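You operate a simulated robot arm through the tools that you are given. There is no shell and no other tool.

You run a simulated robot arm. Do the job below in one go: nothing can be reset, and whatever is moved stays where it is left.

TASK
Put things in order on the far top of the long table. At the end: the red dauber stands where the black bottle stood; the silver gauge block from the far top of the long table is on the silver case; the orange metal block stands on top of the gold brass spacer; the black bottle from the far top of the long table stands where the orange metal block stood; whatever was shut is shut again. Leave all else as you found it, and nothing knocked over.

Only the result counts: the job must be done as asked and must still hold three seconds after the hand-in. Knocking over, shifting, dropping, spilling or breaking anything else fails it.

THE ROBOT
A 6-joint arm with a two-finger parallel gripper, fixed in place. Base frame: the origin is at the foot of the arm, x ahead of it, y to its left, z up. Units: m, degrees, N and s.
With the tool pointing down near the work surface it reaches from about 0.18 to 0.46 m from the base axis. Its first joint turns from -70.0 to 70.0 degrees. Payload 1.9 kg.
Tool frame: the origin (TCP) lies between the finger pads and is the grasp point; the fingertips stand 0.023 m ahead of it; z points along the fingers, y is the line along which they close. The gripper opens to 0.094 m. The fingers are 0.038 m wide and 0.01 m thick; the gripper's body (0.054 by 0.096 m) begins 0.039 m behind the TCP.
Orientation is that of the tool frame in the base frame, as [roll, pitch, yaw] about the fixed x, y, z axes, in that order (R = Rz(yaw) Ry(pitch) Rx(roll)). With the fingers straight down and closing along the base's y, the tool's x points along the base's -x, its y along +y and its z along -z.

THE INTERFACE
- The arm moves only by the tool play_rows. Its argument "plan" is a list that holds one entry, the list of rows, each a list of 7 numbers: the gripper command, from -1 (fully open) to 1 (shut), values between in proportion, then the shift along the tool's x, y, z in m, then the turn, a rotation vector about the tool's x, y, z in degrees. In form: [[[jaw, dx, dy, dz, rx, ry, rz], ...]]. A call has 1 to 20 rows; each row shifts and turns the commanded pose from where the row before left it, along the tool's axes as they then stand. Each row takes 0.2 s and may step no farther than 0.05 m and 8.6 degrees from the row before; otherwise, or with a gripper value out of range, the whole call is refused. A pose out of reach is approached as far as the arm can. The call stops where the force on the tool passes 40 N (or 10 N more than at its start, if that is more) or the arm is blocked; 0.2 s more then pass. Each finger travels about 0.108 m/s and halts on what it meets, pressing with about 20 N; the grip force reading is that of the motor and also rises with nothing between the fingers. The clock runs only during rows and for 0.2 s after the last one: add rows that do not move to give the fingers time. It gives the time, the measured TCP pose, the force on the tool (base axes), the opening and the grip force at its end, in the units of the frame above (readings bear some noise), with the torque about the TCP (base axes, N m) and any sound that the robot's microphone picked up.
- Cameras (640 x 400 px; columns grow to the right, rows downward): "scene" is fixed at [0.0478, 0.3084, 0.4197]; the picture's right is [-0.82, -0.57, 0.00], its down [-0.35, 0.51, -0.79] and it looks along [0.45, -0.65, -0.62] (base axes); focal length 217 px, centre (320, 200). "wrist" rides on the gripper at [0.086, 0.016, -0.075] in the tool frame; the picture's right is [-0.18, 0.98, 0.00], its down [-0.58, -0.11, -0.81] and it looks along [-0.79, -0.15, 0.59] (tool axes); focal length 243 px, centre (320, 200). There is no depth. A picture from a camera that has moved, and an enlarged one, comes with that camera's place and axes in the base frame and with its lens.
- snapshot(camera): a new picture of that camera. The clock stands still meanwhile.
- inspect(camera, box): a new picture of the part [left, top, right, bottom] of that camera's present view, enlarged. The clock stands still meanwhile.
- close_job(): hands the job in; it is judged then, once.

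Places have to be worked out from the pictures, the camera data and where the tool is seen. Open the gripper and draw the arm clear of the work before you hand the job in, unless the task says otherwise.

The tools are called as name(argument=value, ...) on one line, values as JSON. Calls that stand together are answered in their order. play_rows: Moves the arm, as the interface text tells. Its arguments: {"type":"object","properties":{"plan":{"type":"array","items":{"type":"array","items":{"type":"array","items":{"type":"number"}}}}},"required":["plan"]} The other tools are called the same way: snapshot (camera) takes a picture; inspect (camera, box) takes an enlarged picture of a part of a camera's view; close_job () hands the job in.

At the start:

```text
time_s: 0.0
eef_pos: [0.3307, 0.0313, 0.2943]
tcp_rot: [180.0, 0.1, 179.9]
force: [0.0, 0.6, 0.2]
moment: [-0.01, -0.02, 0.02]
width: 0.094
grip_force: 0.0
```

scene: 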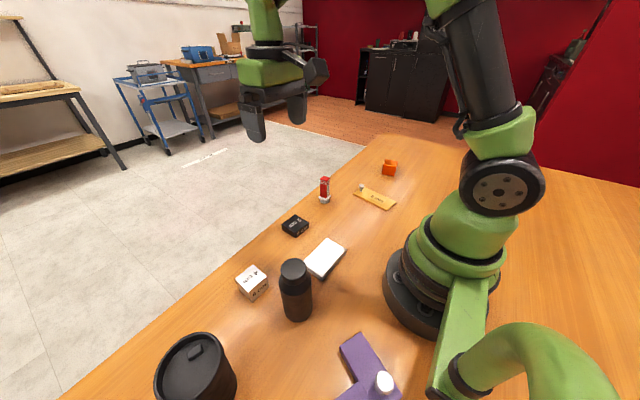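
wrist: 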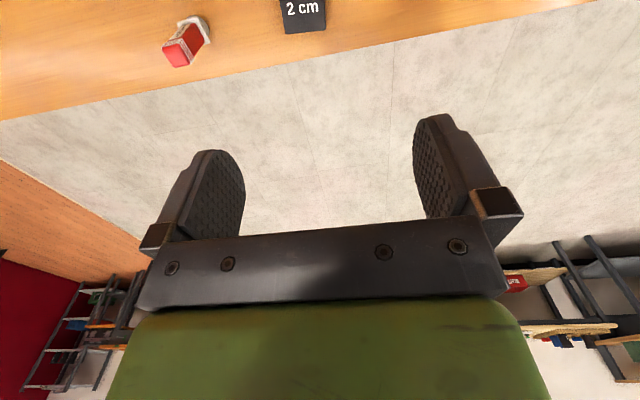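

I'll start by looking closely at the objects on the table in the scene camera.

inspect(camera="scene", box=[220, 140, 440, 278])

inspect(camera="scene", box=[140, 230, 420, 400])

snapshot(camera="wrist")

```text
2.90 times, centred on (330, 209) of scene
camera zoom: at [0.0478, 0.3084, 0.4197], right [-0.82, -0.57, 0.0], down [-0.35, 0.51, -0.79], along [0.45, -0.65, -0.62], focal length 628 px, centre (291, 174)
```

zoom: 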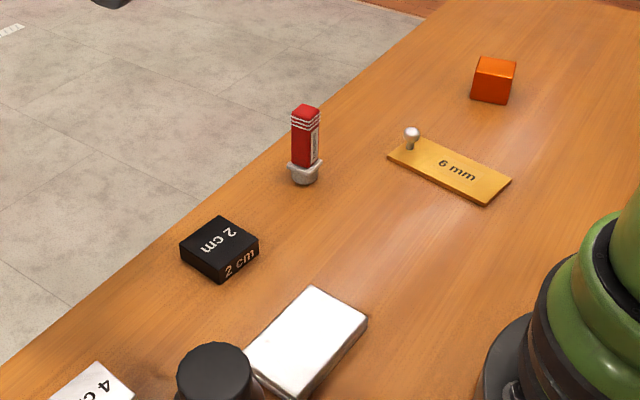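

```text
2.29 times, centred on (280, 315) of scene
camera zoom: at [0.0478, 0.3084, 0.4197], right [-0.82, -0.57, 0.0], down [-0.35, 0.51, -0.79], along [0.45, -0.65, -0.62], focal length 496 px, centre (411, -63)
```

zoom: 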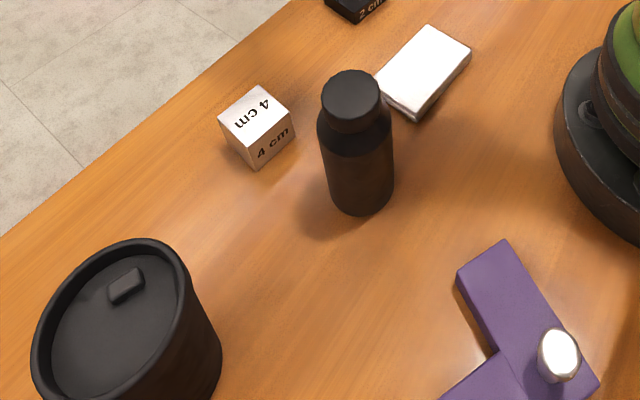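

```text
taken
camera wrist: at [0.2455, 0.0477, 0.3676], right [0.19, 0.98, 0.0], down [0.58, -0.11, 0.81], along [0.79, -0.15, -0.59], focal length 243 px, centre (320, 200)
```

wrist: 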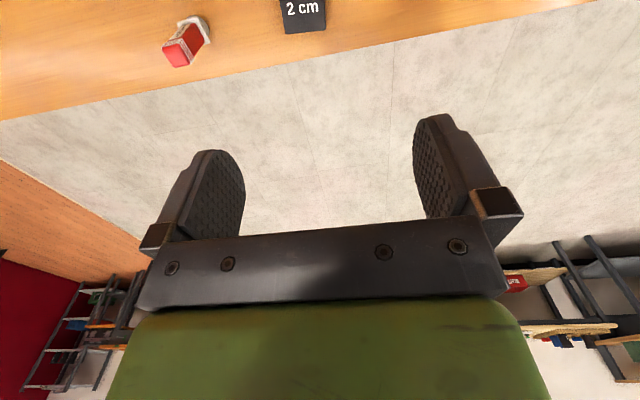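

The dauber seen from both cameras intersects with table height at about z=0, near (0.335, -0.133). The orange block is near (0.24, -0.41). I'll turn the tool to face it and move over for a closer wrist view.

play_rows(plan=[[[-1, 0, 0, 0, 0, 0, 7.5], [-1, 0, 0, 0, 0, 0, 7.5], [-1, 0, 0, 0, 0, 0, 7.5], [-1, 0, 0, 0, 0, 0, 7.5], [-1, 0, 0, 0, 0, 0, 7.5], [-1, 0, 0, 0, 0, 0, 7.5], [-1, 0, 0, 0, 0, 0, 7.5], [-1, 0, 0, 0, 0, 0, 7.5], [-1, -0.0235, -0.0367, 0.009, 0, 0, 0], [-1, -0.0235, -0.0367, 0.009, 0, 0, 0], [-1, -0.0235, -0.0367, 0.009, 0, 0, 0], [-1, -0.0235, -0.0367, 0.009, 0, 0, 0], [-1, -0.0235, -0.0367, 0.009, 0, 0, 0], [-1, -0.0235, -0.0367, 0.009, 0, 0, 0], [-1, -0.0235, -0.0367, 0.009, 0, 0, 0], [-1, -0.0235, -0.0367, 0.009, 0, 0, 0], [-1, 0, 0, 0, 0, 0, 0]]])

```text
time_s: 3.6
eef_pos: [0.1739, -0.2805, 0.2187]
tcp_rot: [179.9, 0.1, 119.9]
force: [0.3, 0.6, -1.1]
moment: [0.0, -0.01, 0.0]
width: 0.0938
grip_force: 0.0
```

The arm followed the plan; now I'll look from both cameras.

snapshot(camera="wrist")

snapshot(camera="scene")

```text
taken
camera wrist: at [0.1459, -0.1969, 0.2936], right [0.94, 0.33, 0.0], down [0.19, -0.56, 0.81], along [0.27, -0.76, -0.59], focal length 243 px, centre (320, 200)
```

wrist: 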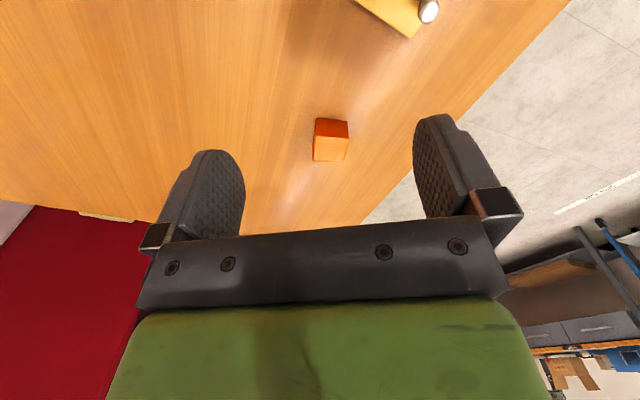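

```text
taken
```

scene: 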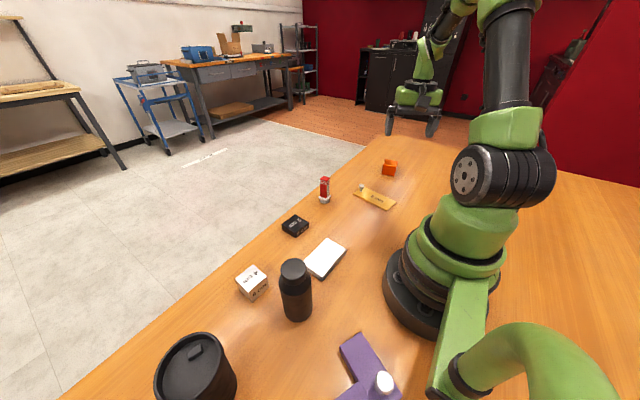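

inspect(camera="wrist", box=[240, 80, 420, 192])

inspect(camera="scene", box=[340, 140, 420, 220])

```text
3.56 times, centred on (330, 136) of wrist
camera zoom: at [0.1459, -0.1969, 0.2936], right [0.94, 0.33, 0.0], down [0.19, -0.56, 0.81], along [0.27, -0.76, -0.59], focal length 863 px, centre (284, 428)
```

zoom: 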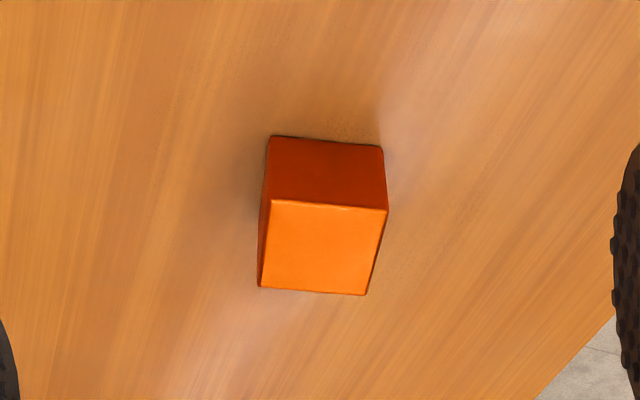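

```text
5.00 times, centred on (380, 180) of scene
camera zoom: at [0.0478, 0.3084, 0.4197], right [-0.82, -0.57, 0.0], down [-0.35, 0.51, -0.79], along [0.45, -0.65, -0.62], focal length 1084 px, centre (20, 300)
```

zoom: 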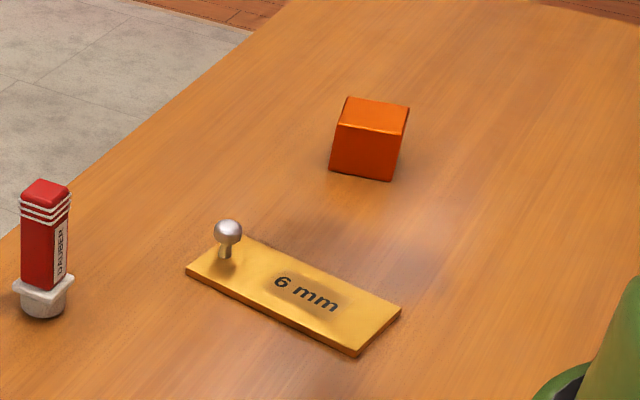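

The wrist view puts the orange block at about (0.236, -0.409). It is about 44 mm square and 40 mm high, turned roughly 13.5°. That is at the limit of reach, so I'll align the jaw with its faces and go above it to check what the arm can reach.

play_rows(plan=[[[-1, 0, 0, 0, 0, 0, 8.2], [-1, 0, 0, 0, 0, 0, 8.2], [-1, -0.0278, 0.006, 0.0197, 0, 0, 0], [-1, -0.0278, 0.006, 0.0197, 0, 0, 0], [-1, -0.0278, 0.006, 0.0197, 0, 0, 0], [-1, -0.0278, 0.006, 0.0197, 0, 0, 0], [-1, -0.0278, 0.006, 0.0197, 0, 0, 0], [-1, 0, 0, 0, 0, 0, 0]]])

snapshot(camera="wrist")

inspect(camera="scene", box=[340, 90, 460, 220])

```text
time_s: 5.4
eef_pos: [0.232, -0.3995, 0.12]
tcp_rot: [179.9, -0.1, 103.4]
force: [0.0, -0.9, -0.8]
moment: [-0.01, 0.0, 0.0]
width: 0.0939
grip_force: 0.1
out of reach, approached as far as the arm can: row 7
```

```text
taken
camera wrist: at [0.2283, -0.3119, 0.1947], right [1.0, 0.05, 0.0], down [0.03, -0.59, 0.81], along [0.04, -0.81, -0.59], focal length 243 px, centre (320, 200)
```

wrist: 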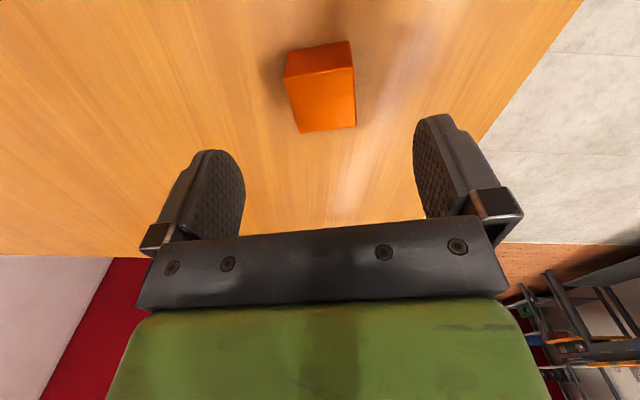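

```text
3.08 times, centred on (400, 155) of scene
camera zoom: at [0.0478, 0.3084, 0.4197], right [-0.82, -0.57, 0.0], down [-0.35, 0.51, -0.79], along [0.45, -0.65, -0.62], focal length 667 px, centre (74, 338)
```

zoom: 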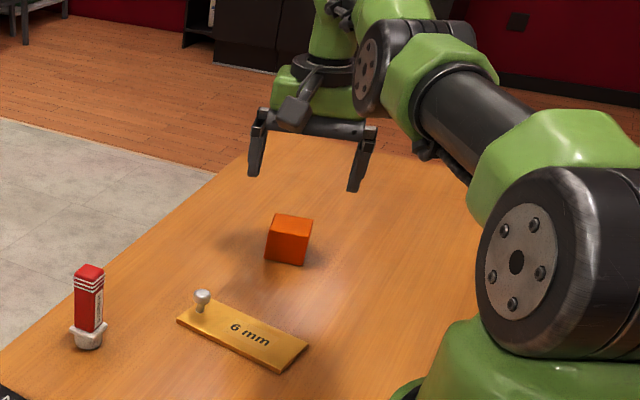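

Straight down, the arm stops at about r=0.462, so I need some outward tilt. First a magnified wrist view to refine the block's place.

inspect(camera="wrist", box=[250, 20, 410, 140])

```text
3.33 times, centred on (330, 80) of wrist
camera zoom: at [0.2283, -0.3119, 0.1947], right [1.0, 0.05, 0.0], down [0.03, -0.59, 0.81], along [0.04, -0.81, -0.59], focal length 809 px, centre (287, 600)
```

zoom: 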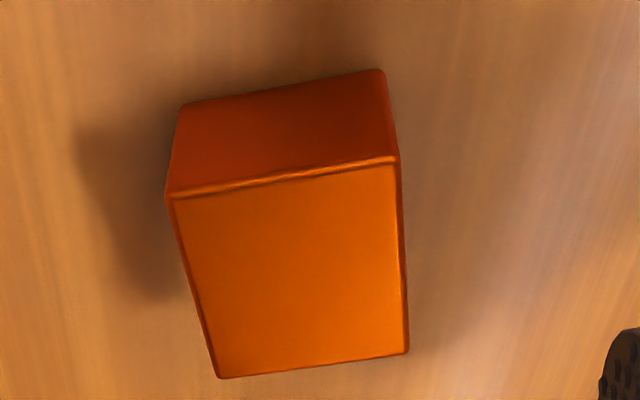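

The refined fit gives the orange block centre at (0.2355, -0.4093), top at 0.040, edges at 12.65°. I'll tilt the tool 12° outward, with a small yaw trim, and see whether the arm now reaches.

play_rows(plan=[[[-1, 0, 0, 0, 0, 0, 0.75], [-1, 0, 0, 0, 0, -6, 0], [-1, 0, 0, 0, 0, -6, 0], [-1, 0, 0, 0, 0, 0, 0]]])

```text
time_s: 6.4
eef_pos: [0.2315, -0.4, 0.1212]
tcp_rot: [179.9, 12.2, 102.8]
force: [-0.7, 0.5, 0.3]
moment: [0.01, 0.03, -0.03]
width: 0.094
grip_force: 0.0
```

The tilt works (12.2° outward). Next I'll move to just above the block at z≈0.08 and check the reached pose.

play_rows(plan=[[[-1, -0.0005, 0.0009, 0.0212, 0, 0, 0], [-1, -0.0006, 0.0009, 0.0212, 0, 0, 0], [-1, 0, 0, 0, 0, 0, 0], [-1, 0, 0, 0, 0, 0, 0]]])

inspect(camera="scene", box=[340, 110, 440, 200])

snapshot(camera="wrist")

```text
time_s: 7.4
eef_pos: [0.233, -0.4093, 0.0824]
tcp_rot: [179.9, 11.9, 102.8]
force: [0.3, -0.1, -0.6]
moment: [0.03, 0.01, 0.01]
width: 0.0941
grip_force: 0.1
```

```text
4.44 times, centred on (390, 155) of scene
camera zoom: at [0.0478, 0.3084, 0.4197], right [-0.82, -0.57, 0.0], down [-0.35, 0.51, -0.79], along [0.45, -0.65, -0.62], focal length 964 px, centre (9, 400)
```

zoom: 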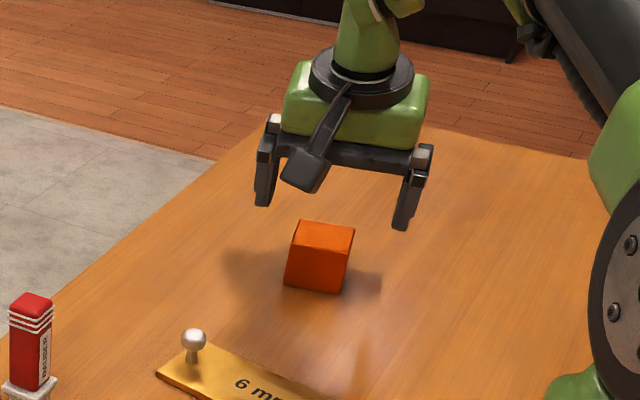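

```text
taken
camera wrist: at [0.2281, -0.3085, 0.1357], right [1.0, 0.04, 0.04], down [-0.02, -0.41, 0.91], along [0.05, -0.91, -0.41], focal length 243 px, centre (320, 200)
```

wrist: 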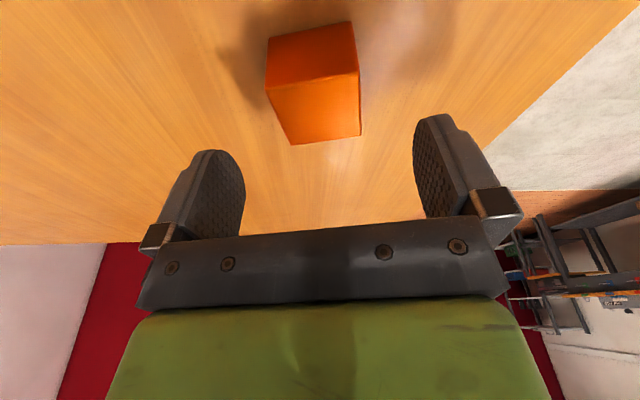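

The pose is within 2.5 mm of target and the jaw straddles the block. I'll descend vertically to z≈0.031 with a small lateral trim, leaving the jaw open.

play_rows(plan=[[[-1, 0.0034, 0.0008, 0.0168, 0, 0, 0], [-1, 0.0034, 0.0008, 0.0168, 0, 0, 0], [-1, 0.0034, 0.0008, 0.0167, 0, 0, 0], [-1, 0, 0, 0, 0, 0, 0], [-1, 0, 0, 0, 0, 0, 0]]])

inspect(camera="scene", box=[340, 110, 440, 200])

snapshot(camera="wrist")

```text
time_s: 8.6
eef_pos: [0.2365, -0.4126, 0.0308]
tcp_rot: [179.9, 11.9, 102.7]
force: [0.6, 0.0, -0.8]
moment: [0.03, -0.01, -0.01]
width: 0.0941
grip_force: 0.1
```

```text
4.44 times, centred on (390, 155) of scene
camera zoom: at [0.0478, 0.3084, 0.4197], right [-0.82, -0.57, 0.0], down [-0.35, 0.51, -0.79], along [0.45, -0.65, -0.62], focal length 964 px, centre (9, 400)
```

zoom: 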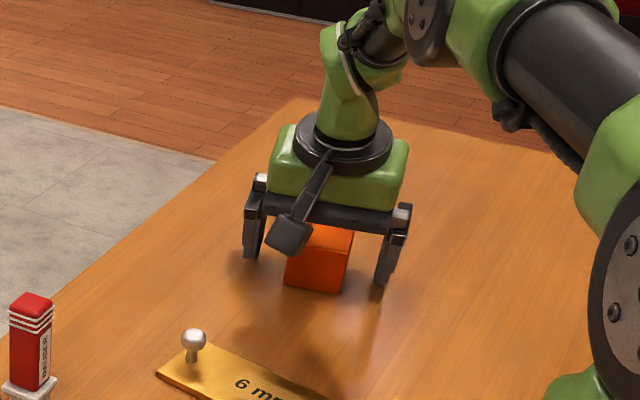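

```text
taken
camera wrist: at [0.2311, -0.3103, 0.0857], right [1.0, 0.04, 0.04], down [-0.02, -0.41, 0.91], along [0.05, -0.91, -0.41], focal length 243 px, centre (320, 200)
```

wrist: 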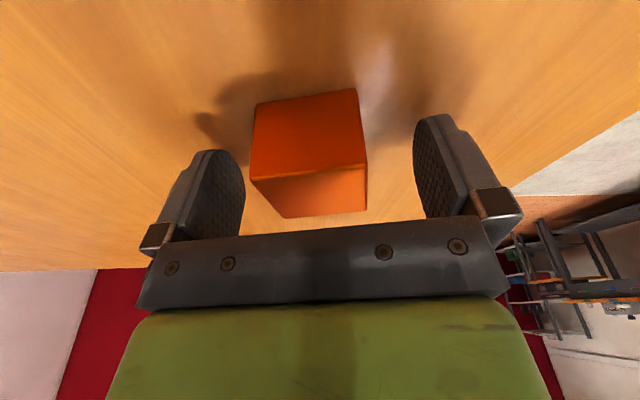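

The jaw brackets the block evenly, so I'll close on it.

play_rows(plan=[[[1, 0, 0, 0, 0, 0, 0], [1, 0, 0, 0, 0, 0, 0], [1, 0, 0, 0, 0, 0, 0], [1, 0, 0, 0, 0, 0, 0], [1, 0, 0, 0, 0, 0, 0]]])

```text
time_s: 9.8
eef_pos: [0.2371, -0.4118, 0.0299]
tcp_rot: [179.9, 12.0, 102.6]
force: [0.1, -0.4, -0.3]
moment: [-0.05, 0.08, 0.02]
width: 0.0458
grip_force: 20.3
```

The grip is firm at 45.8 mm width. I'll lift straight up about 10 cm.

play_rows(plan=[[[1, -0.0052, 0, -0.0245, 0, 0, 0], [1, -0.0073, 0, -0.0342, 0, 0, 0], [1, -0.0083, 0, -0.0391, 0, 0, 0], [1, 0, 0, 0, 0, 0, 0]]])

inspect(camera="scene", box=[320, 70, 460, 220])

```text
time_s: 10.8
eef_pos: [0.2369, -0.4102, 0.1288]
tcp_rot: [-180.0, 12.0, 102.7]
force: [-0.1, 0.3, -1.9]
moment: [-0.01, -0.03, 0.01]
width: 0.046
grip_force: 19.8
```

```text
2.67 times, centred on (390, 145) of scene
camera zoom: at [0.0478, 0.3084, 0.4197], right [-0.82, -0.57, 0.0], down [-0.35, 0.51, -0.79], along [0.45, -0.65, -0.62], focal length 578 px, centre (133, 347)
```

zoom: 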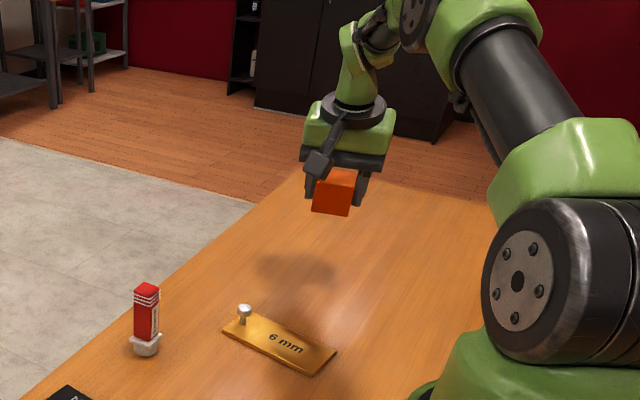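

The block is up and held square. I'll rotate it about the vertical by -19.7° to line up with the spacer, then move over the spacer at the same height.

play_rows(plan=[[[1, 0, 0, 0, 1.365, 0, 6.423], [1, 0, 0, 0, 1.365, 0, 6.423], [1, 0, 0, 0, 1.365, 0, 6.423], [1, 0.0338, -0.0122, -0.0072, 0, 0, 0], [1, 0.0338, -0.0122, -0.0072, 0, 0, 0], [1, 0.0338, -0.0122, -0.0072, 0, 0, 0], [1, 0.0338, -0.0122, -0.0072, 0, 0, 0], [1, 0.0338, -0.0122, -0.0072, 0, 0, 0], [1, 0, 0, 0, 0, 0, 0], [1, 0, 0, 0, 0, 0, 0]]])

inspect(camera="scene", box=[320, 120, 440, 220])

snapshot(camera="wrist")

```text
time_s: 13.0
eef_pos: [0.1943, -0.2289, 0.1302]
tcp_rot: [179.8, 11.9, 83.0]
force: [0.5, 0.5, -1.5]
moment: [0.04, -0.03, 0.02]
width: 0.0462
grip_force: 19.3
```

```text
4.00 times, centred on (380, 170) of scene
camera zoom: at [0.0478, 0.3084, 0.4197], right [-0.82, -0.57, 0.0], down [-0.35, 0.51, -0.79], along [0.45, -0.65, -0.62], focal length 867 px, centre (80, 320)
```

zoom: 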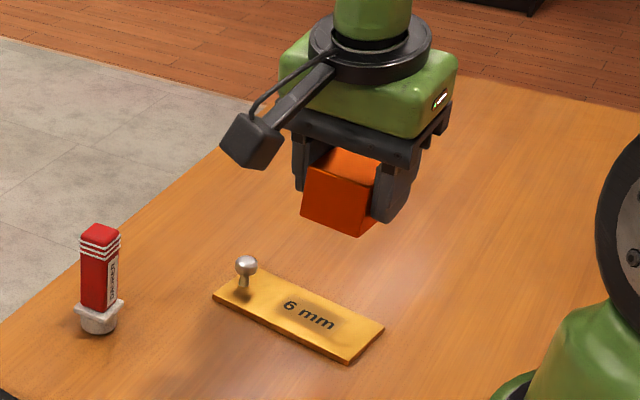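

```text
taken
camera wrist: at [0.2233, -0.1319, 0.1855], right [0.95, -0.3, 0.04], down [-0.16, -0.38, 0.91], along [-0.26, -0.87, -0.41], focal length 243 px, centre (320, 200)
```

wrist: 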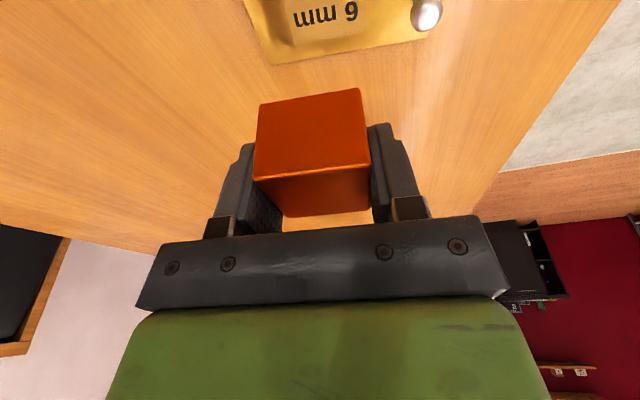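

The block sits over the free part of the plate: block centre about (0.1955, -0.2265) against a desired (0.198, -0.227). I'll lower to just above the plate with that small correction.

play_rows(plan=[[[1, 0.0058, 0.0009, 0.0287, 0, 0, 0], [1, 0.0058, 0.0009, 0.0287, 0, 0, 0], [1, 0.0058, 0.0008, 0.0288, 0, 0, 0], [1, 0, 0, 0, 0, 0, 0], [1, 0, 0, 0, 0, 0, 0]]])

inspect(camera="scene", box=[340, 150, 420, 220])

inspect(camera="wrist", box=[180, 40, 480, 230])

```text
time_s: 14.2
eef_pos: [0.2004, -0.2284, 0.0432]
tcp_rot: [179.9, 12.0, 83.0]
force: [0.1, -0.4, -1.8]
moment: [0.01, 0.02, 0.01]
width: 0.0459
grip_force: 19.7
```

```text
5.71 times, centred on (380, 185) of scene
camera zoom: at [0.0478, 0.3084, 0.4197], right [-0.82, -0.57, 0.0], down [-0.35, 0.51, -0.79], along [0.45, -0.65, -0.62], focal length 1239 px, centre (-23, 286)
```

zoom: 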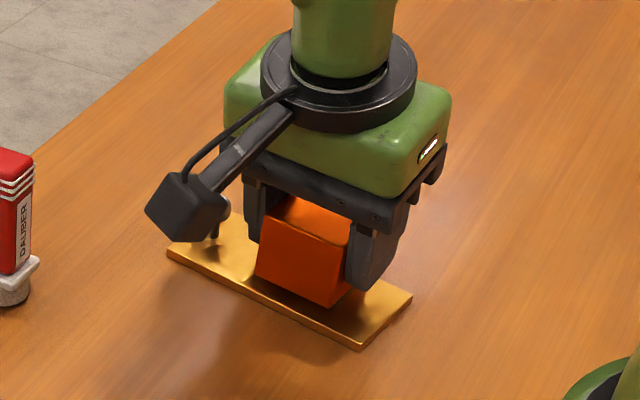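

```text
2.11 times, centred on (330, 135) of wrist
camera zoom: at [0.2294, -0.1314, 0.0978], right [0.95, -0.3, 0.04], down [-0.16, -0.38, 0.91], along [-0.26, -0.87, -0.41], focal length 511 px, centre (299, 337)
```

zoom: 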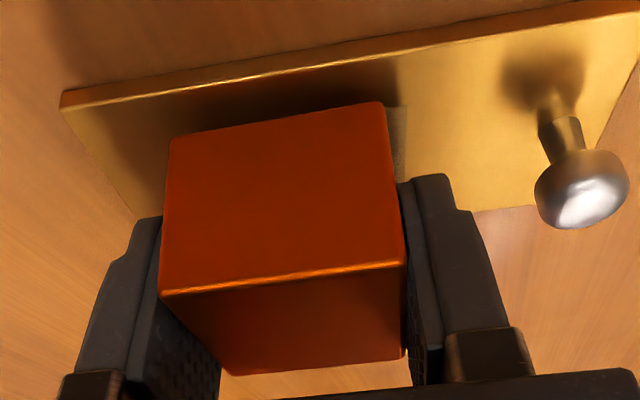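

The block is about 7 mm above the plate, clear of the knob, and about 3 mm too far outward. I'll shift it 3 mm inward and lower to just above contact, watching the force.

play_rows(plan=[[[1, 0.002, -0.0002, 0.0024, 0, 0, 0], [1, 0.002, -0.0002, 0.0024, 0, 0, 0], [1, 0.0002, 0, 0.001, 0, 0, 0], [1, 0, 0, 0, 0, 0, 0]]])

```text
time_s: 15.2
eef_pos: [0.2001, -0.2272, 0.0361]
tcp_rot: [179.9, 12.0, 83.0]
force: [-3.9, 4.4, 12.7]
moment: [0.23, 0.12, 0.06]
width: 0.0459
grip_force: 20.0
```

There is 12.7 N of contact, so the block rests on the plate. I'll back off half a millimetre to relax, then open part-way so the knob-side finger stays clear.

play_rows(plan=[[[1, -0.0001, 0, -0.0005, 0, 0, 0], [0, 0, 0, 0, 0, 0, 0], [-0.36, 0, 0, 0, 0, 0, 0], [-0.36, 0, 0, 0, 0, 0, 0], [-0.36, 0, 0, 0, 0, 0, 0]]])

inspect(camera="scene", box=[340, 150, 420, 220])

inspect(camera="wrist", box=[180, 40, 480, 230])

```text
time_s: 16.4
eef_pos: [0.1992, -0.2281, 0.0382]
tcp_rot: [179.8, 12.0, 83.1]
force: [-0.1, 0.2, 0.3]
moment: [0.02, -0.03, 0.01]
width: 0.0639
grip_force: 0.1
```

```text
5.71 times, centred on (380, 185) of scene
camera zoom: at [0.0478, 0.3084, 0.4197], right [-0.82, -0.57, 0.0], down [-0.35, 0.51, -0.79], along [0.45, -0.65, -0.62], focal length 1239 px, centre (-23, 286)
```

zoom: 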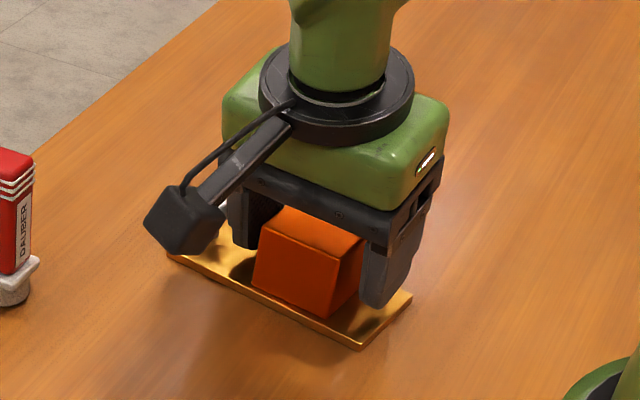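

```text
2.11 times, centred on (330, 135) of wrist
camera zoom: at [0.2287, -0.1298, 0.0918], right [0.95, -0.3, 0.04], down [-0.16, -0.38, 0.91], along [-0.26, -0.87, -0.41], focal length 511 px, centre (299, 337)
```

zoom: 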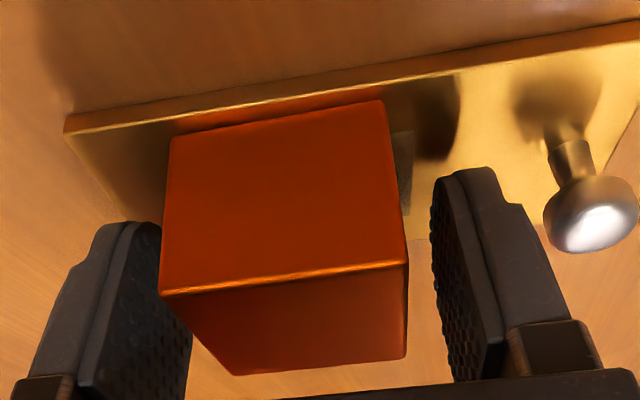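

The block stands on the plate, aligned and released. I'll raise straight up, then take magnified scene views of the bottle, case and silver gauge.

play_rows(plan=[[[-0.36, -0.0042, 0, -0.0196, 0, 0, 0], [-0.36, -0.0083, 0, -0.0391, 0, 0, 0], [-0.36, -0.0083, 0, -0.0391, 0, 0, 0], [-0.36, -0.0083, 0, -0.0391, 0, 0, 0], [-0.36, 0, 0, 0, 0, 0, 0]]])

inspect(camera="scene", box=[340, 150, 420, 220])

inspect(camera="scene", box=[225, 230, 355, 330])

```text
time_s: 17.6
eef_pos: [0.2006, -0.2297, 0.1782]
tcp_rot: [179.8, 12.0, 83.1]
force: [-0.3, 0.1, -0.9]
moment: [0.03, 0.02, 0.02]
width: 0.064
grip_force: 0.1
```

```text
5.71 times, centred on (380, 185) of scene
camera zoom: at [0.0478, 0.3084, 0.4197], right [-0.82, -0.57, 0.0], down [-0.35, 0.51, -0.79], along [0.45, -0.65, -0.62], focal length 1239 px, centre (-23, 286)
```

zoom: 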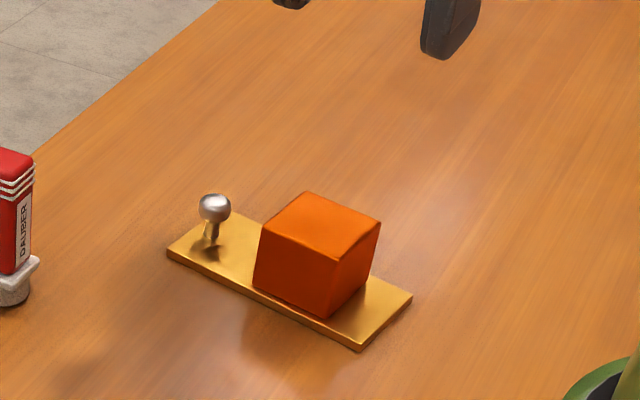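

```text
4.00 times, centred on (290, 280) of scene
camera zoom: at [0.0478, 0.3084, 0.4197], right [-0.82, -0.57, 0.0], down [-0.35, 0.51, -0.79], along [0.45, -0.65, -0.62], focal length 867 px, centre (440, -120)
```

zoom: 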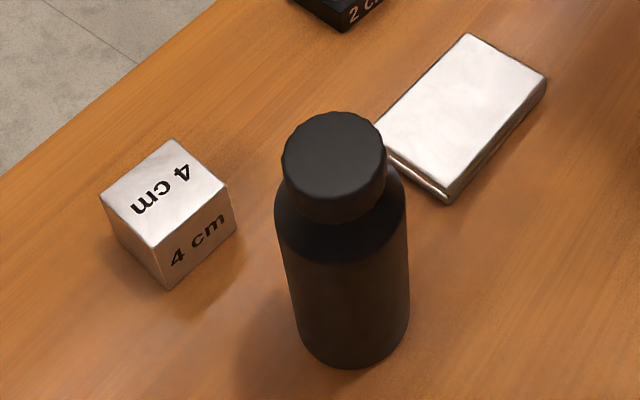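

The orange block stands neatly on the brass plate. From the scene zoom I place the bottle at about (0.197, 0.167), radius 28 mm and height 127 mm. The case is centred near (0.216, 0.047) and the 4 cm gauge near (0.294, 0.189). I'll swing the arm at safe height over to the bottle.

play_rows(plan=[[[-1, -0.00104, 0, -0.00489, -1.663, 0, -7.825], [-1, -0.00104, 0, -0.00489, -1.663, 0, -7.825], [-1, -0.00104, 0, -0.00489, -1.663, 0, -7.825], [-1, -0.00104, 0, -0.00489, -1.663, 0, -7.825], [-1, -0.00104, 0, -0.00489, -1.663, 0, -7.825], [-1, -0.00104, 0, -0.00489, -1.663, 0, -7.825], [-1, 0.00714, 0.0396, -0.00152, -1.682, 0, -7.913], [-1, 0.00714, 0.0396, -0.00152, -1.682, 0, -7.913], [-1, 0.00714, 0.0396, -0.00152, -1.682, 0, -7.913], [-1, 0.00714, 0.0396, -0.00152, -1.682, 0, -7.913], [-1, 0.00714, 0.0396, -0.00152, -1.682, 0, -7.913], [-1, 0.00714, 0.0396, -0.00152, -1.682, 0, -7.913], [-1, 0.00714, 0.0396, -0.00152, -1.682, 0, -7.913], [-1, 0.00714, 0.0396, -0.00152, -1.682, 0, -7.913], [-1, 0.00714, 0.0396, -0.00152, -1.682, 0, -7.913], [-1, 0, 0, 0, 0, 0, 0]]])

snapshot(camera="wrist")

snapshot(camera="scene")

```text
time_s: 21.0
eef_pos: [0.237, 0.1111, 0.2114]
tcp_rot: [179.9, 11.9, -156.1]
force: [0.4, 0.4, 0.6]
moment: [-0.02, -0.02, 0.0]
width: 0.0939
grip_force: 0.1
```

```text
taken
camera wrist: at [0.1393, 0.0847, 0.2656], right [-0.23, 0.97, 0.04], down [0.41, 0.06, 0.91], along [0.88, 0.23, -0.41], focal length 243 px, centre (320, 200)
```

wrist: 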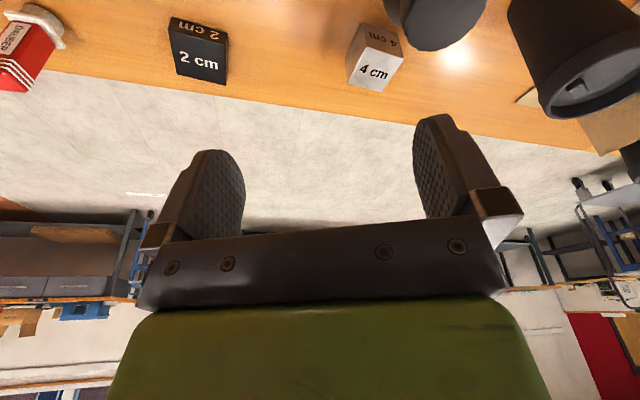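

```text
taken
```

scene: 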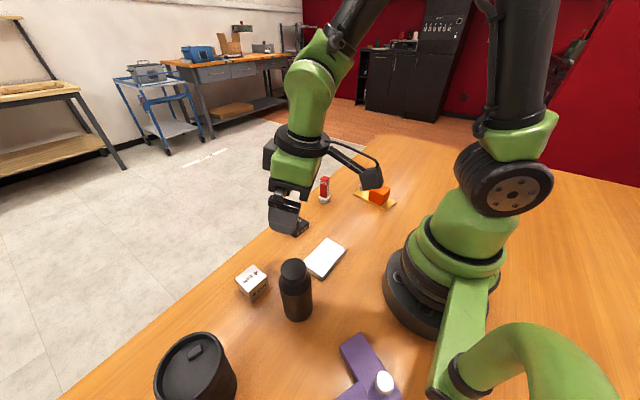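

I have a clear view. The bottle top is just to the left of the arm. I'll turn 16° and move over the bottle axis, staying high.

play_rows(plan=[[[-1, 0, 0, 0, -1.65, 0, -7.83], [-1, 0, 0, 0, -1.65, 0, -7.83], [-1, -0.0025, 0.0344, 0.0005, 0, 0, 0], [-1, -0.0025, 0.0344, 0.0005, 0, 0, 0], [-1, 0, 0, 0, 0, 0, 0], [-1, 0, 0, 0, 0, 0, 0]]])

snapshot(camera="wrist")

inspect(camera="scene", box=[200, 170, 380, 340])

```text
time_s: 22.4
eef_pos: [0.1963, 0.1645, 0.2027]
tcp_rot: [-179.9, 12.0, -140.2]
force: [0.5, -0.6, -0.1]
moment: [0.01, -0.05, 0.03]
width: 0.0939
grip_force: 0.0
```

```text
taken
camera wrist: at [0.1092, 0.1137, 0.2588], right [-0.49, 0.87, 0.04], down [0.38, 0.17, 0.91], along [0.79, 0.46, -0.41], focal length 243 px, centre (320, 200)
```

wrist: 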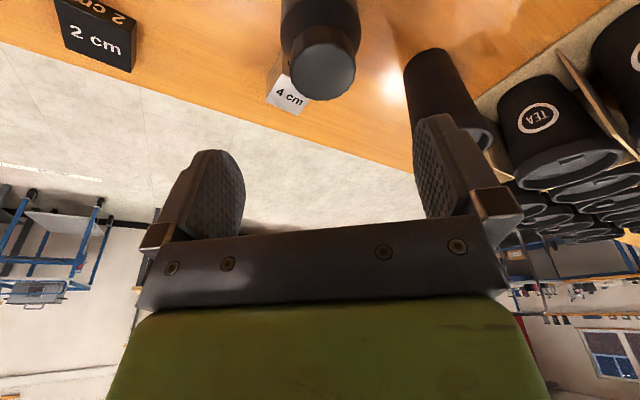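

```text
2.35 times, centred on (290, 255) of scene
camera zoom: at [0.0478, 0.3084, 0.4197], right [-0.82, -0.57, 0.0], down [-0.35, 0.51, -0.79], along [0.45, -0.65, -0.62], focal length 510 px, centre (391, 71)
```

zoom: 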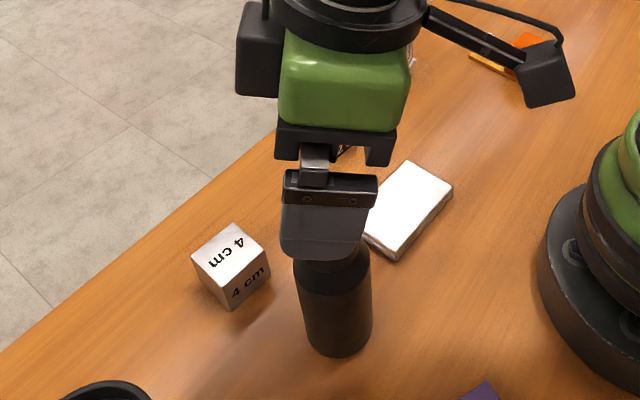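

The wrist view puts the cap centre at about (0.195, 0.170) and the scene view at (0.197, 0.167), so I'll use the mean. I'll correct 3.5 mm sideways and come down part-way to z≈0.12 around the bottle.

play_rows(plan=[[[-1, -0.002, 0.0035, 0, 0, 0, 0], [-1, 0.00573, 0, 0.02697, 0, 0, 0], [-1, 0.00573, 0, 0.02697, 0, 0, 0], [-1, 0.00573, 0, 0.02697, 0, 0, 0], [-1, 0, 0, 0, 0, 0, 0], [-1, 0, 0, 0, 0, 0, 0]]])

snapshot(camera="wrist")

inspect(camera="scene", box=[200, 170, 380, 340])

```text
time_s: 23.8
eef_pos: [0.1956, 0.1697, 0.1219]
tcp_rot: [180.0, 12.0, -140.1]
force: [-0.7, 0.4, 0.4]
moment: [0.0, 0.01, 0.0]
width: 0.094
grip_force: 0.0
```

```text
taken
camera wrist: at [0.1093, 0.1175, 0.176], right [-0.49, 0.87, 0.04], down [0.38, 0.17, 0.91], along [0.78, 0.46, -0.41], focal length 243 px, centre (320, 200)
```

wrist: 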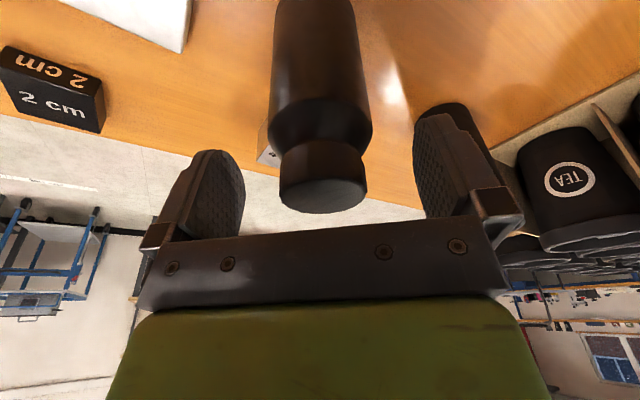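

```text
2.35 times, centred on (290, 255) of scene
camera zoom: at [0.0478, 0.3084, 0.4197], right [-0.82, -0.57, 0.0], down [-0.35, 0.51, -0.79], along [0.45, -0.65, -0.62], focal length 510 px, centre (391, 71)
```

zoom: 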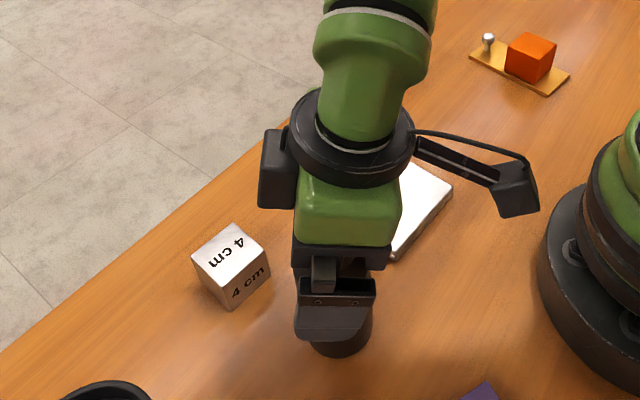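

The jaw is centred on the bottle and the cap top is at z≈0.128. I'll lower to z≈0.098, leaving about 5 mm between palm and cap, then close.

play_rows(plan=[[[-1, 0.0025, 0, 0.0117, 0, 0, 0], [-1, 0.0025, 0, 0.0117, 0, 0, 0], [-1, 0, 0, 0, 0, 0, 0], [0, 0, 0, 0, 0, 0, 0], [1, 0, 0, 0, 0, 0, 0], [1, 0, 0, 0, 0, 0, 0], [1, 0, 0, 0, 0, 0, 0], [1, 0, 0, 0, 0, 0, 0]]])

snapshot(camera="wrist")

inspect(camera="scene", box=[200, 170, 380, 340])

```text
time_s: 25.6
eef_pos: [0.1965, 0.1702, 0.0997]
tcp_rot: [-179.9, 12.0, -140.1]
force: [-1.1, -0.5, -0.2]
moment: [-0.01, 0.03, 0.03]
width: 0.0535
grip_force: 20.1
```

```text
taken
camera wrist: at [0.1091, 0.1185, 0.1531], right [-0.49, 0.87, 0.04], down [0.38, 0.17, 0.91], along [0.79, 0.46, -0.41], focal length 243 px, centre (320, 200)
```

wrist: 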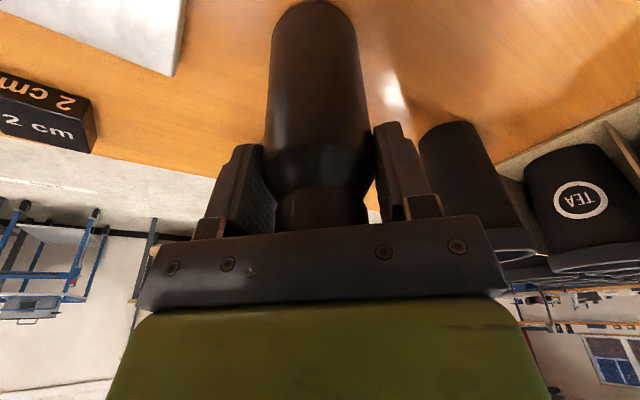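

```text
2.35 times, centred on (290, 255) of scene
camera zoom: at [0.0478, 0.3084, 0.4197], right [-0.82, -0.57, 0.0], down [-0.35, 0.51, -0.79], along [0.45, -0.65, -0.62], focal length 510 px, centre (391, 71)
```

zoom: 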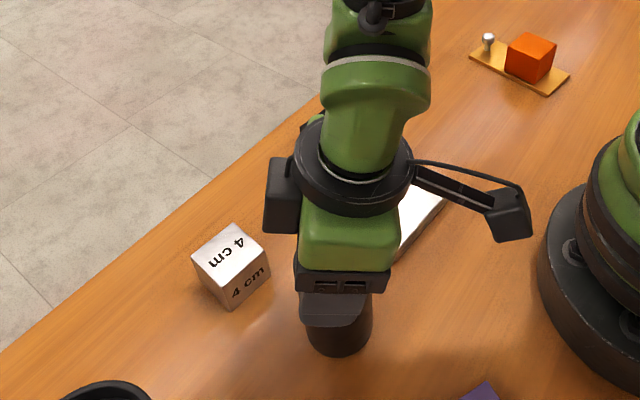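

The grip is at 53.5 mm, about the bottle's body diameter. I'll lift gently, then higher, and check the hold.

play_rows(plan=[[[1, -0.0021, 0, -0.0098, 0, 0, 0], [1, -0.0042, 0, -0.0196, 0, 0, 0], [1, -0.0062, 0, -0.0293, 0, 0, 0], [1, -0.0062, 0, -0.0293, 0, 0, 0], [1, -0.0031, 0, -0.0147, 0, 0, 0], [1, 0, 0, 0, 0, 0, 0]]])

snapshot(camera="wrist")

inspect(camera="scene", box=[200, 170, 380, 340])

```text
time_s: 27.0
eef_pos: [0.1947, 0.1686, 0.2066]
tcp_rot: [-179.9, 12.1, -140.2]
force: [0.5, 0.8, -1.0]
moment: [0.01, 0.01, -0.02]
width: 0.0535
grip_force: 20.4
```

```text
taken
camera wrist: at [0.1084, 0.1169, 0.2615], right [-0.49, 0.87, 0.04], down [0.38, 0.17, 0.91], along [0.79, 0.46, -0.41], focal length 243 px, centre (320, 200)
```

wrist: 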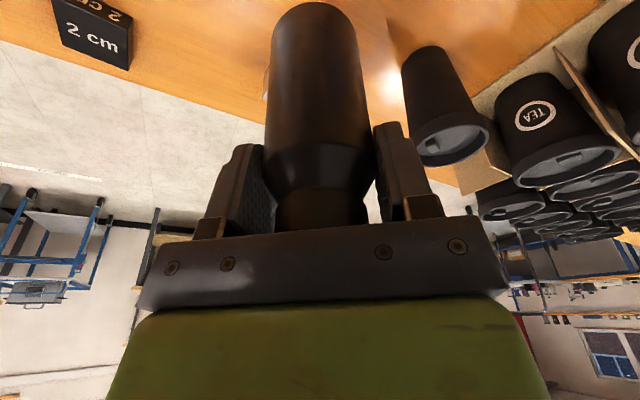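

```text
2.35 times, centred on (290, 255) of scene
camera zoom: at [0.0478, 0.3084, 0.4197], right [-0.82, -0.57, 0.0], down [-0.35, 0.51, -0.79], along [0.45, -0.65, -0.62], focal length 510 px, centre (391, 71)
```

zoom: 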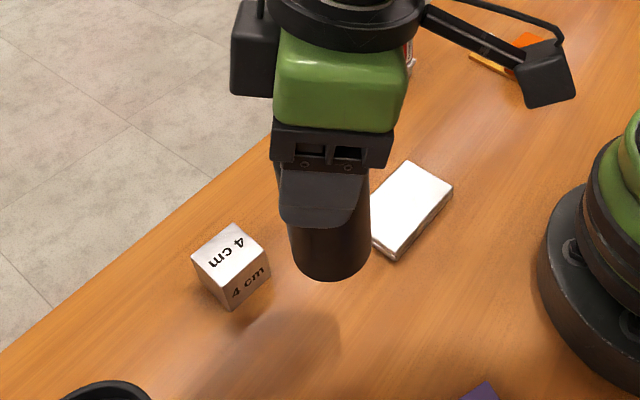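

The bottle hangs straight and is securely held. I'll swing it 100° clockwise about the base axis at this height; its bottom at about 0.107 m clears everything.

play_rows(plan=[[[1, 0.00266, -0.0373, -0.00057, 1.732, 0, 8.148], [1, 0.00266, -0.0373, -0.00057, 1.732, 0, 8.148], [1, 0.00266, -0.0373, -0.00057, 1.732, 0, 8.148], [1, 0.00266, -0.0373, -0.00057, 1.732, 0, 8.148], [1, 0.00266, -0.0373, -0.00057, 1.732, 0, 8.148], [1, 0.00266, -0.0373, -0.00057, 1.732, 0, 8.148], [1, 0.00266, -0.0373, -0.00057, 1.732, 0, 8.148], [1, 0.00266, -0.0373, -0.00057, 1.732, 0, 8.148], [1, 0.00266, -0.0373, -0.00057, 1.732, 0, 8.148], [1, 0.00266, -0.0373, -0.00057, 1.732, 0, 8.148], [1, 0.00266, -0.0373, -0.00057, 1.732, 0, 8.148], [1, 0.00266, -0.0373, -0.00057, 1.732, 0, 8.148], [1, 0, 0, 0, 0, 0, 0], [1, 0, 0, 0, 0, 0, 0]]])

snapshot(camera="scene")

snapshot(camera="wrist")

```text
time_s: 30.0
eef_pos: [0.1227, -0.2175, 0.2036]
tcp_rot: [180.0, 12.0, 119.8]
force: [-0.6, 0.2, -1.2]
moment: [-0.01, 0.0, 0.01]
width: 0.0536
grip_force: 19.9
```

```text
taken
```

scene: 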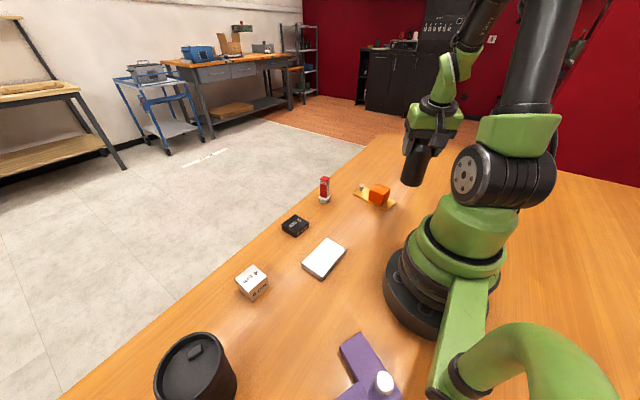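

```text
taken
camera wrist: at [0.0888, -0.1217, 0.2577], right [0.94, 0.33, 0.04], down [0.1, -0.4, 0.91], along [0.32, -0.85, -0.41], focal length 243 px, centre (320, 200)
```

wrist: 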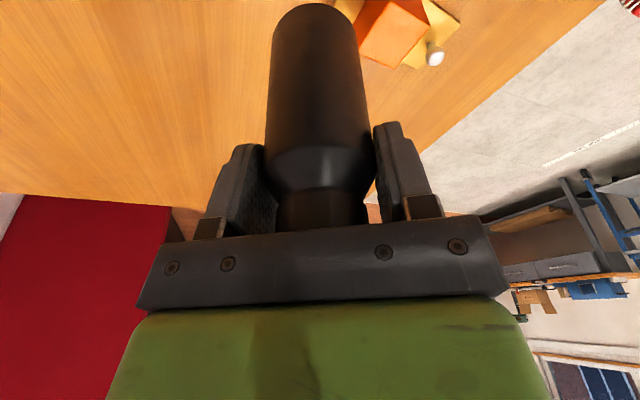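

The bottle is at (0.1227, -0.2175) and clear. I'll extend outward along this azimuth while lowering to z≈0.15, toward the orange block's old spot.

play_rows(plan=[[[1, -0.0416, 0.0006, 0.0198, 0, 0, 0], [1, -0.0416, 0.0006, 0.0198, 0, 0, 0], [1, -0.0416, 0.0006, 0.0198, 0, 0, 0], [1, -0.0416, 0.0006, 0.0198, 0, 0, 0], [1, -0.0416, 0.0006, 0.0198, 0, 0, 0], [1, 0, 0, 0, 0, 0, 0], [1, 0, 0, 0, 0, 0, 0]]])

snapshot(camera="scene")

```text
time_s: 31.6
eef_pos: [0.2424, -0.4101, 0.149]
tcp_rot: [179.9, 12.0, 119.9]
force: [0.0, 1.2, -1.3]
moment: [0.02, 0.02, 0.0]
width: 0.0535
grip_force: 20.4
```

```text
taken
```

scene: 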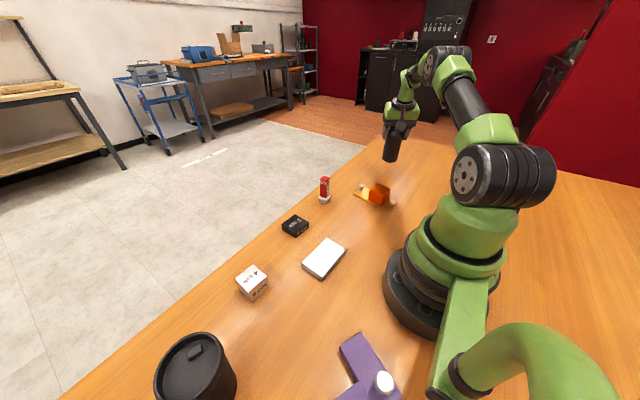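

The pose is 6 mm off in x. I'll correct that and lower until the bottle's bottom is about 4-5 mm above the table.

play_rows(plan=[[[1, 0.006, -0.0026, 0.0218, 0, 0, 0], [1, 0.006, -0.0025, 0.0217, 0, 0, 0], [1, 0, 0, 0, 0, 0, 0], [1, 0, 0, 0, 0, 0, 0]]])

inspect(camera="scene", box=[340, 110, 440, 200])

snapshot(camera="wrist")

```text
time_s: 32.6
eef_pos: [0.2327, -0.4108, 0.1045]
tcp_rot: [179.9, 12.0, 119.8]
force: [0.0, 0.0, -0.3]
moment: [-0.01, 0.01, -0.01]
width: 0.0533
grip_force: 19.9
```

```text
4.44 times, centred on (390, 155) of scene
camera zoom: at [0.0478, 0.3084, 0.4197], right [-0.82, -0.57, 0.0], down [-0.35, 0.51, -0.79], along [0.45, -0.65, -0.62], focal length 964 px, centre (9, 400)
```

zoom: 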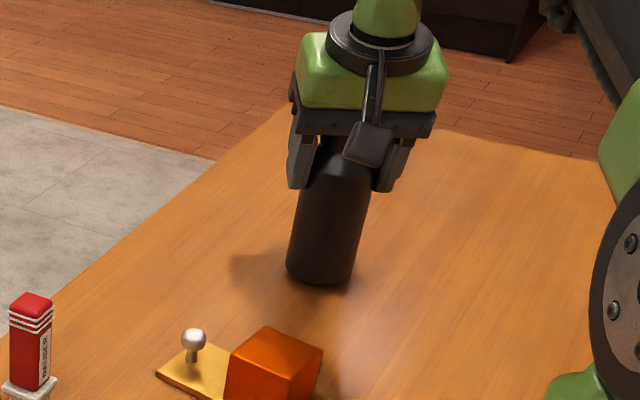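

```text
taken
camera wrist: at [0.1984, -0.3163, 0.1591], right [0.94, 0.33, 0.04], down [0.1, -0.4, 0.91], along [0.32, -0.85, -0.41], focal length 243 px, centre (320, 200)
```

wrist: 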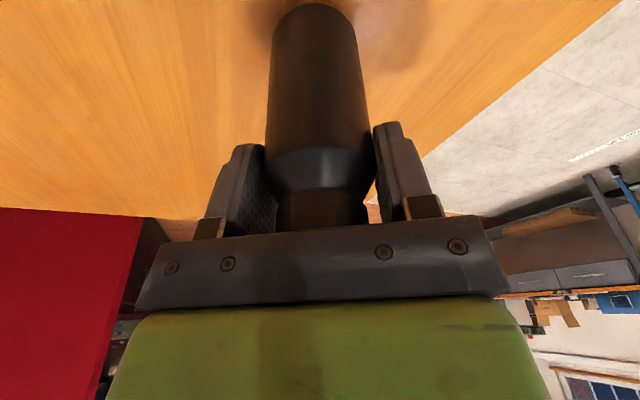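

The bottle is about 3.5 mm short in x and about 4 mm above the table. I'll make that fine correction, then ease it down a little and read the force.

play_rows(plan=[[[1, -0.0005, 0.0035, 0.0015, 0, 0, 0], [1, 0, 0, 0, 0, 0, 0], [1, 0.0002, 0, 0.001, 0, 0, 0], [1, 0, 0, 0, 0, 0, 0]]])

inspect(camera="scene", box=[340, 110, 440, 200])

```text
time_s: 33.6
eef_pos: [0.2372, -0.4103, 0.104]
tcp_rot: [-180.0, 12.1, 119.9]
force: [-0.5, 0.2, -1.6]
moment: [0.0, 0.0, 0.02]
width: 0.0535
grip_force: 20.0
```

```text
4.44 times, centred on (390, 155) of scene
camera zoom: at [0.0478, 0.3084, 0.4197], right [-0.82, -0.57, 0.0], down [-0.35, 0.51, -0.79], along [0.45, -0.65, -0.62], focal length 964 px, centre (9, 400)
```

zoom: 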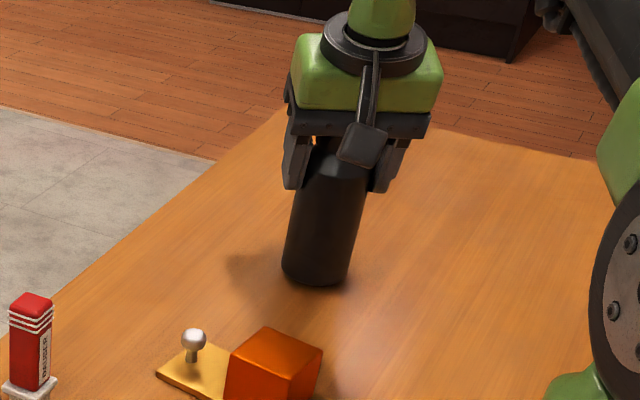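

The bottle is now on target in the picture. I'll lower in small steps to find contact.

play_rows(plan=[[[1, 0.0003, 0, 0.0015, 0, 0, 0], [1, 0, 0, 0, 0, 0, 0]]])

```text
time_s: 34.2
eef_pos: [0.2371, -0.41, 0.1031]
tcp_rot: [180.0, 12.1, 120.0]
force: [1.1, -0.8, -1.9]
moment: [-0.02, 0.01, 0.02]
width: 0.0537
grip_force: 20.1
```

play_rows(plan=[[[1, 0.0003, 0, 0.0015, 0, 0, 0], [1, 0, 0, 0, 0, 0, 0]]])

```text
time_s: 34.8
eef_pos: [0.2362, -0.4111, 0.1016]
tcp_rot: [180.0, 12.1, 119.7]
force: [-0.1, 0.4, -1.5]
moment: [-0.02, -0.04, 0.0]
width: 0.0535
grip_force: 19.8
```

There's no contact yet at z=0.1016, and the grasp height was 0.0997, so I'll go another 1.2 mm.

play_rows(plan=[[[1, 0.00025, 0, 0.0012, 0, 0, 0], [1, 0, 0, 0, 0, 0, 0]]])

```text
time_s: 35.4
eef_pos: [0.2371, -0.4111, 0.1005]
tcp_rot: [179.8, 12.0, 119.8]
force: [-0.4, 0.1, -1.2]
moment: [0.03, 0.0, -0.03]
width: 0.0534
grip_force: 20.4
```

play_rows(plan=[[[1, 0.0002, 0, 0.0008, 0, 0, 0], [1, 0, 0, 0, 0, 0, 0]]])

```text
time_s: 36.0
eef_pos: [0.237, -0.4112, 0.0985]
tcp_rot: [-180.0, 12.1, 119.8]
force: [-0.6, 0.1, -2.1]
moment: [0.0, -0.03, 0.01]
width: 0.0535
grip_force: 20.4
```

play_rows(plan=[[[1, 0.0002, 0, 0.0008, 0, 0, 0], [1, 0, 0, 0, 0, 0, 0]]])

```text
time_s: 36.6
eef_pos: [0.2364, -0.4119, 0.0994]
tcp_rot: [179.9, 12.1, 119.8]
force: [0.4, 0.6, -0.9]
moment: [0.01, 0.03, -0.01]
width: 0.0538
grip_force: 19.6
```

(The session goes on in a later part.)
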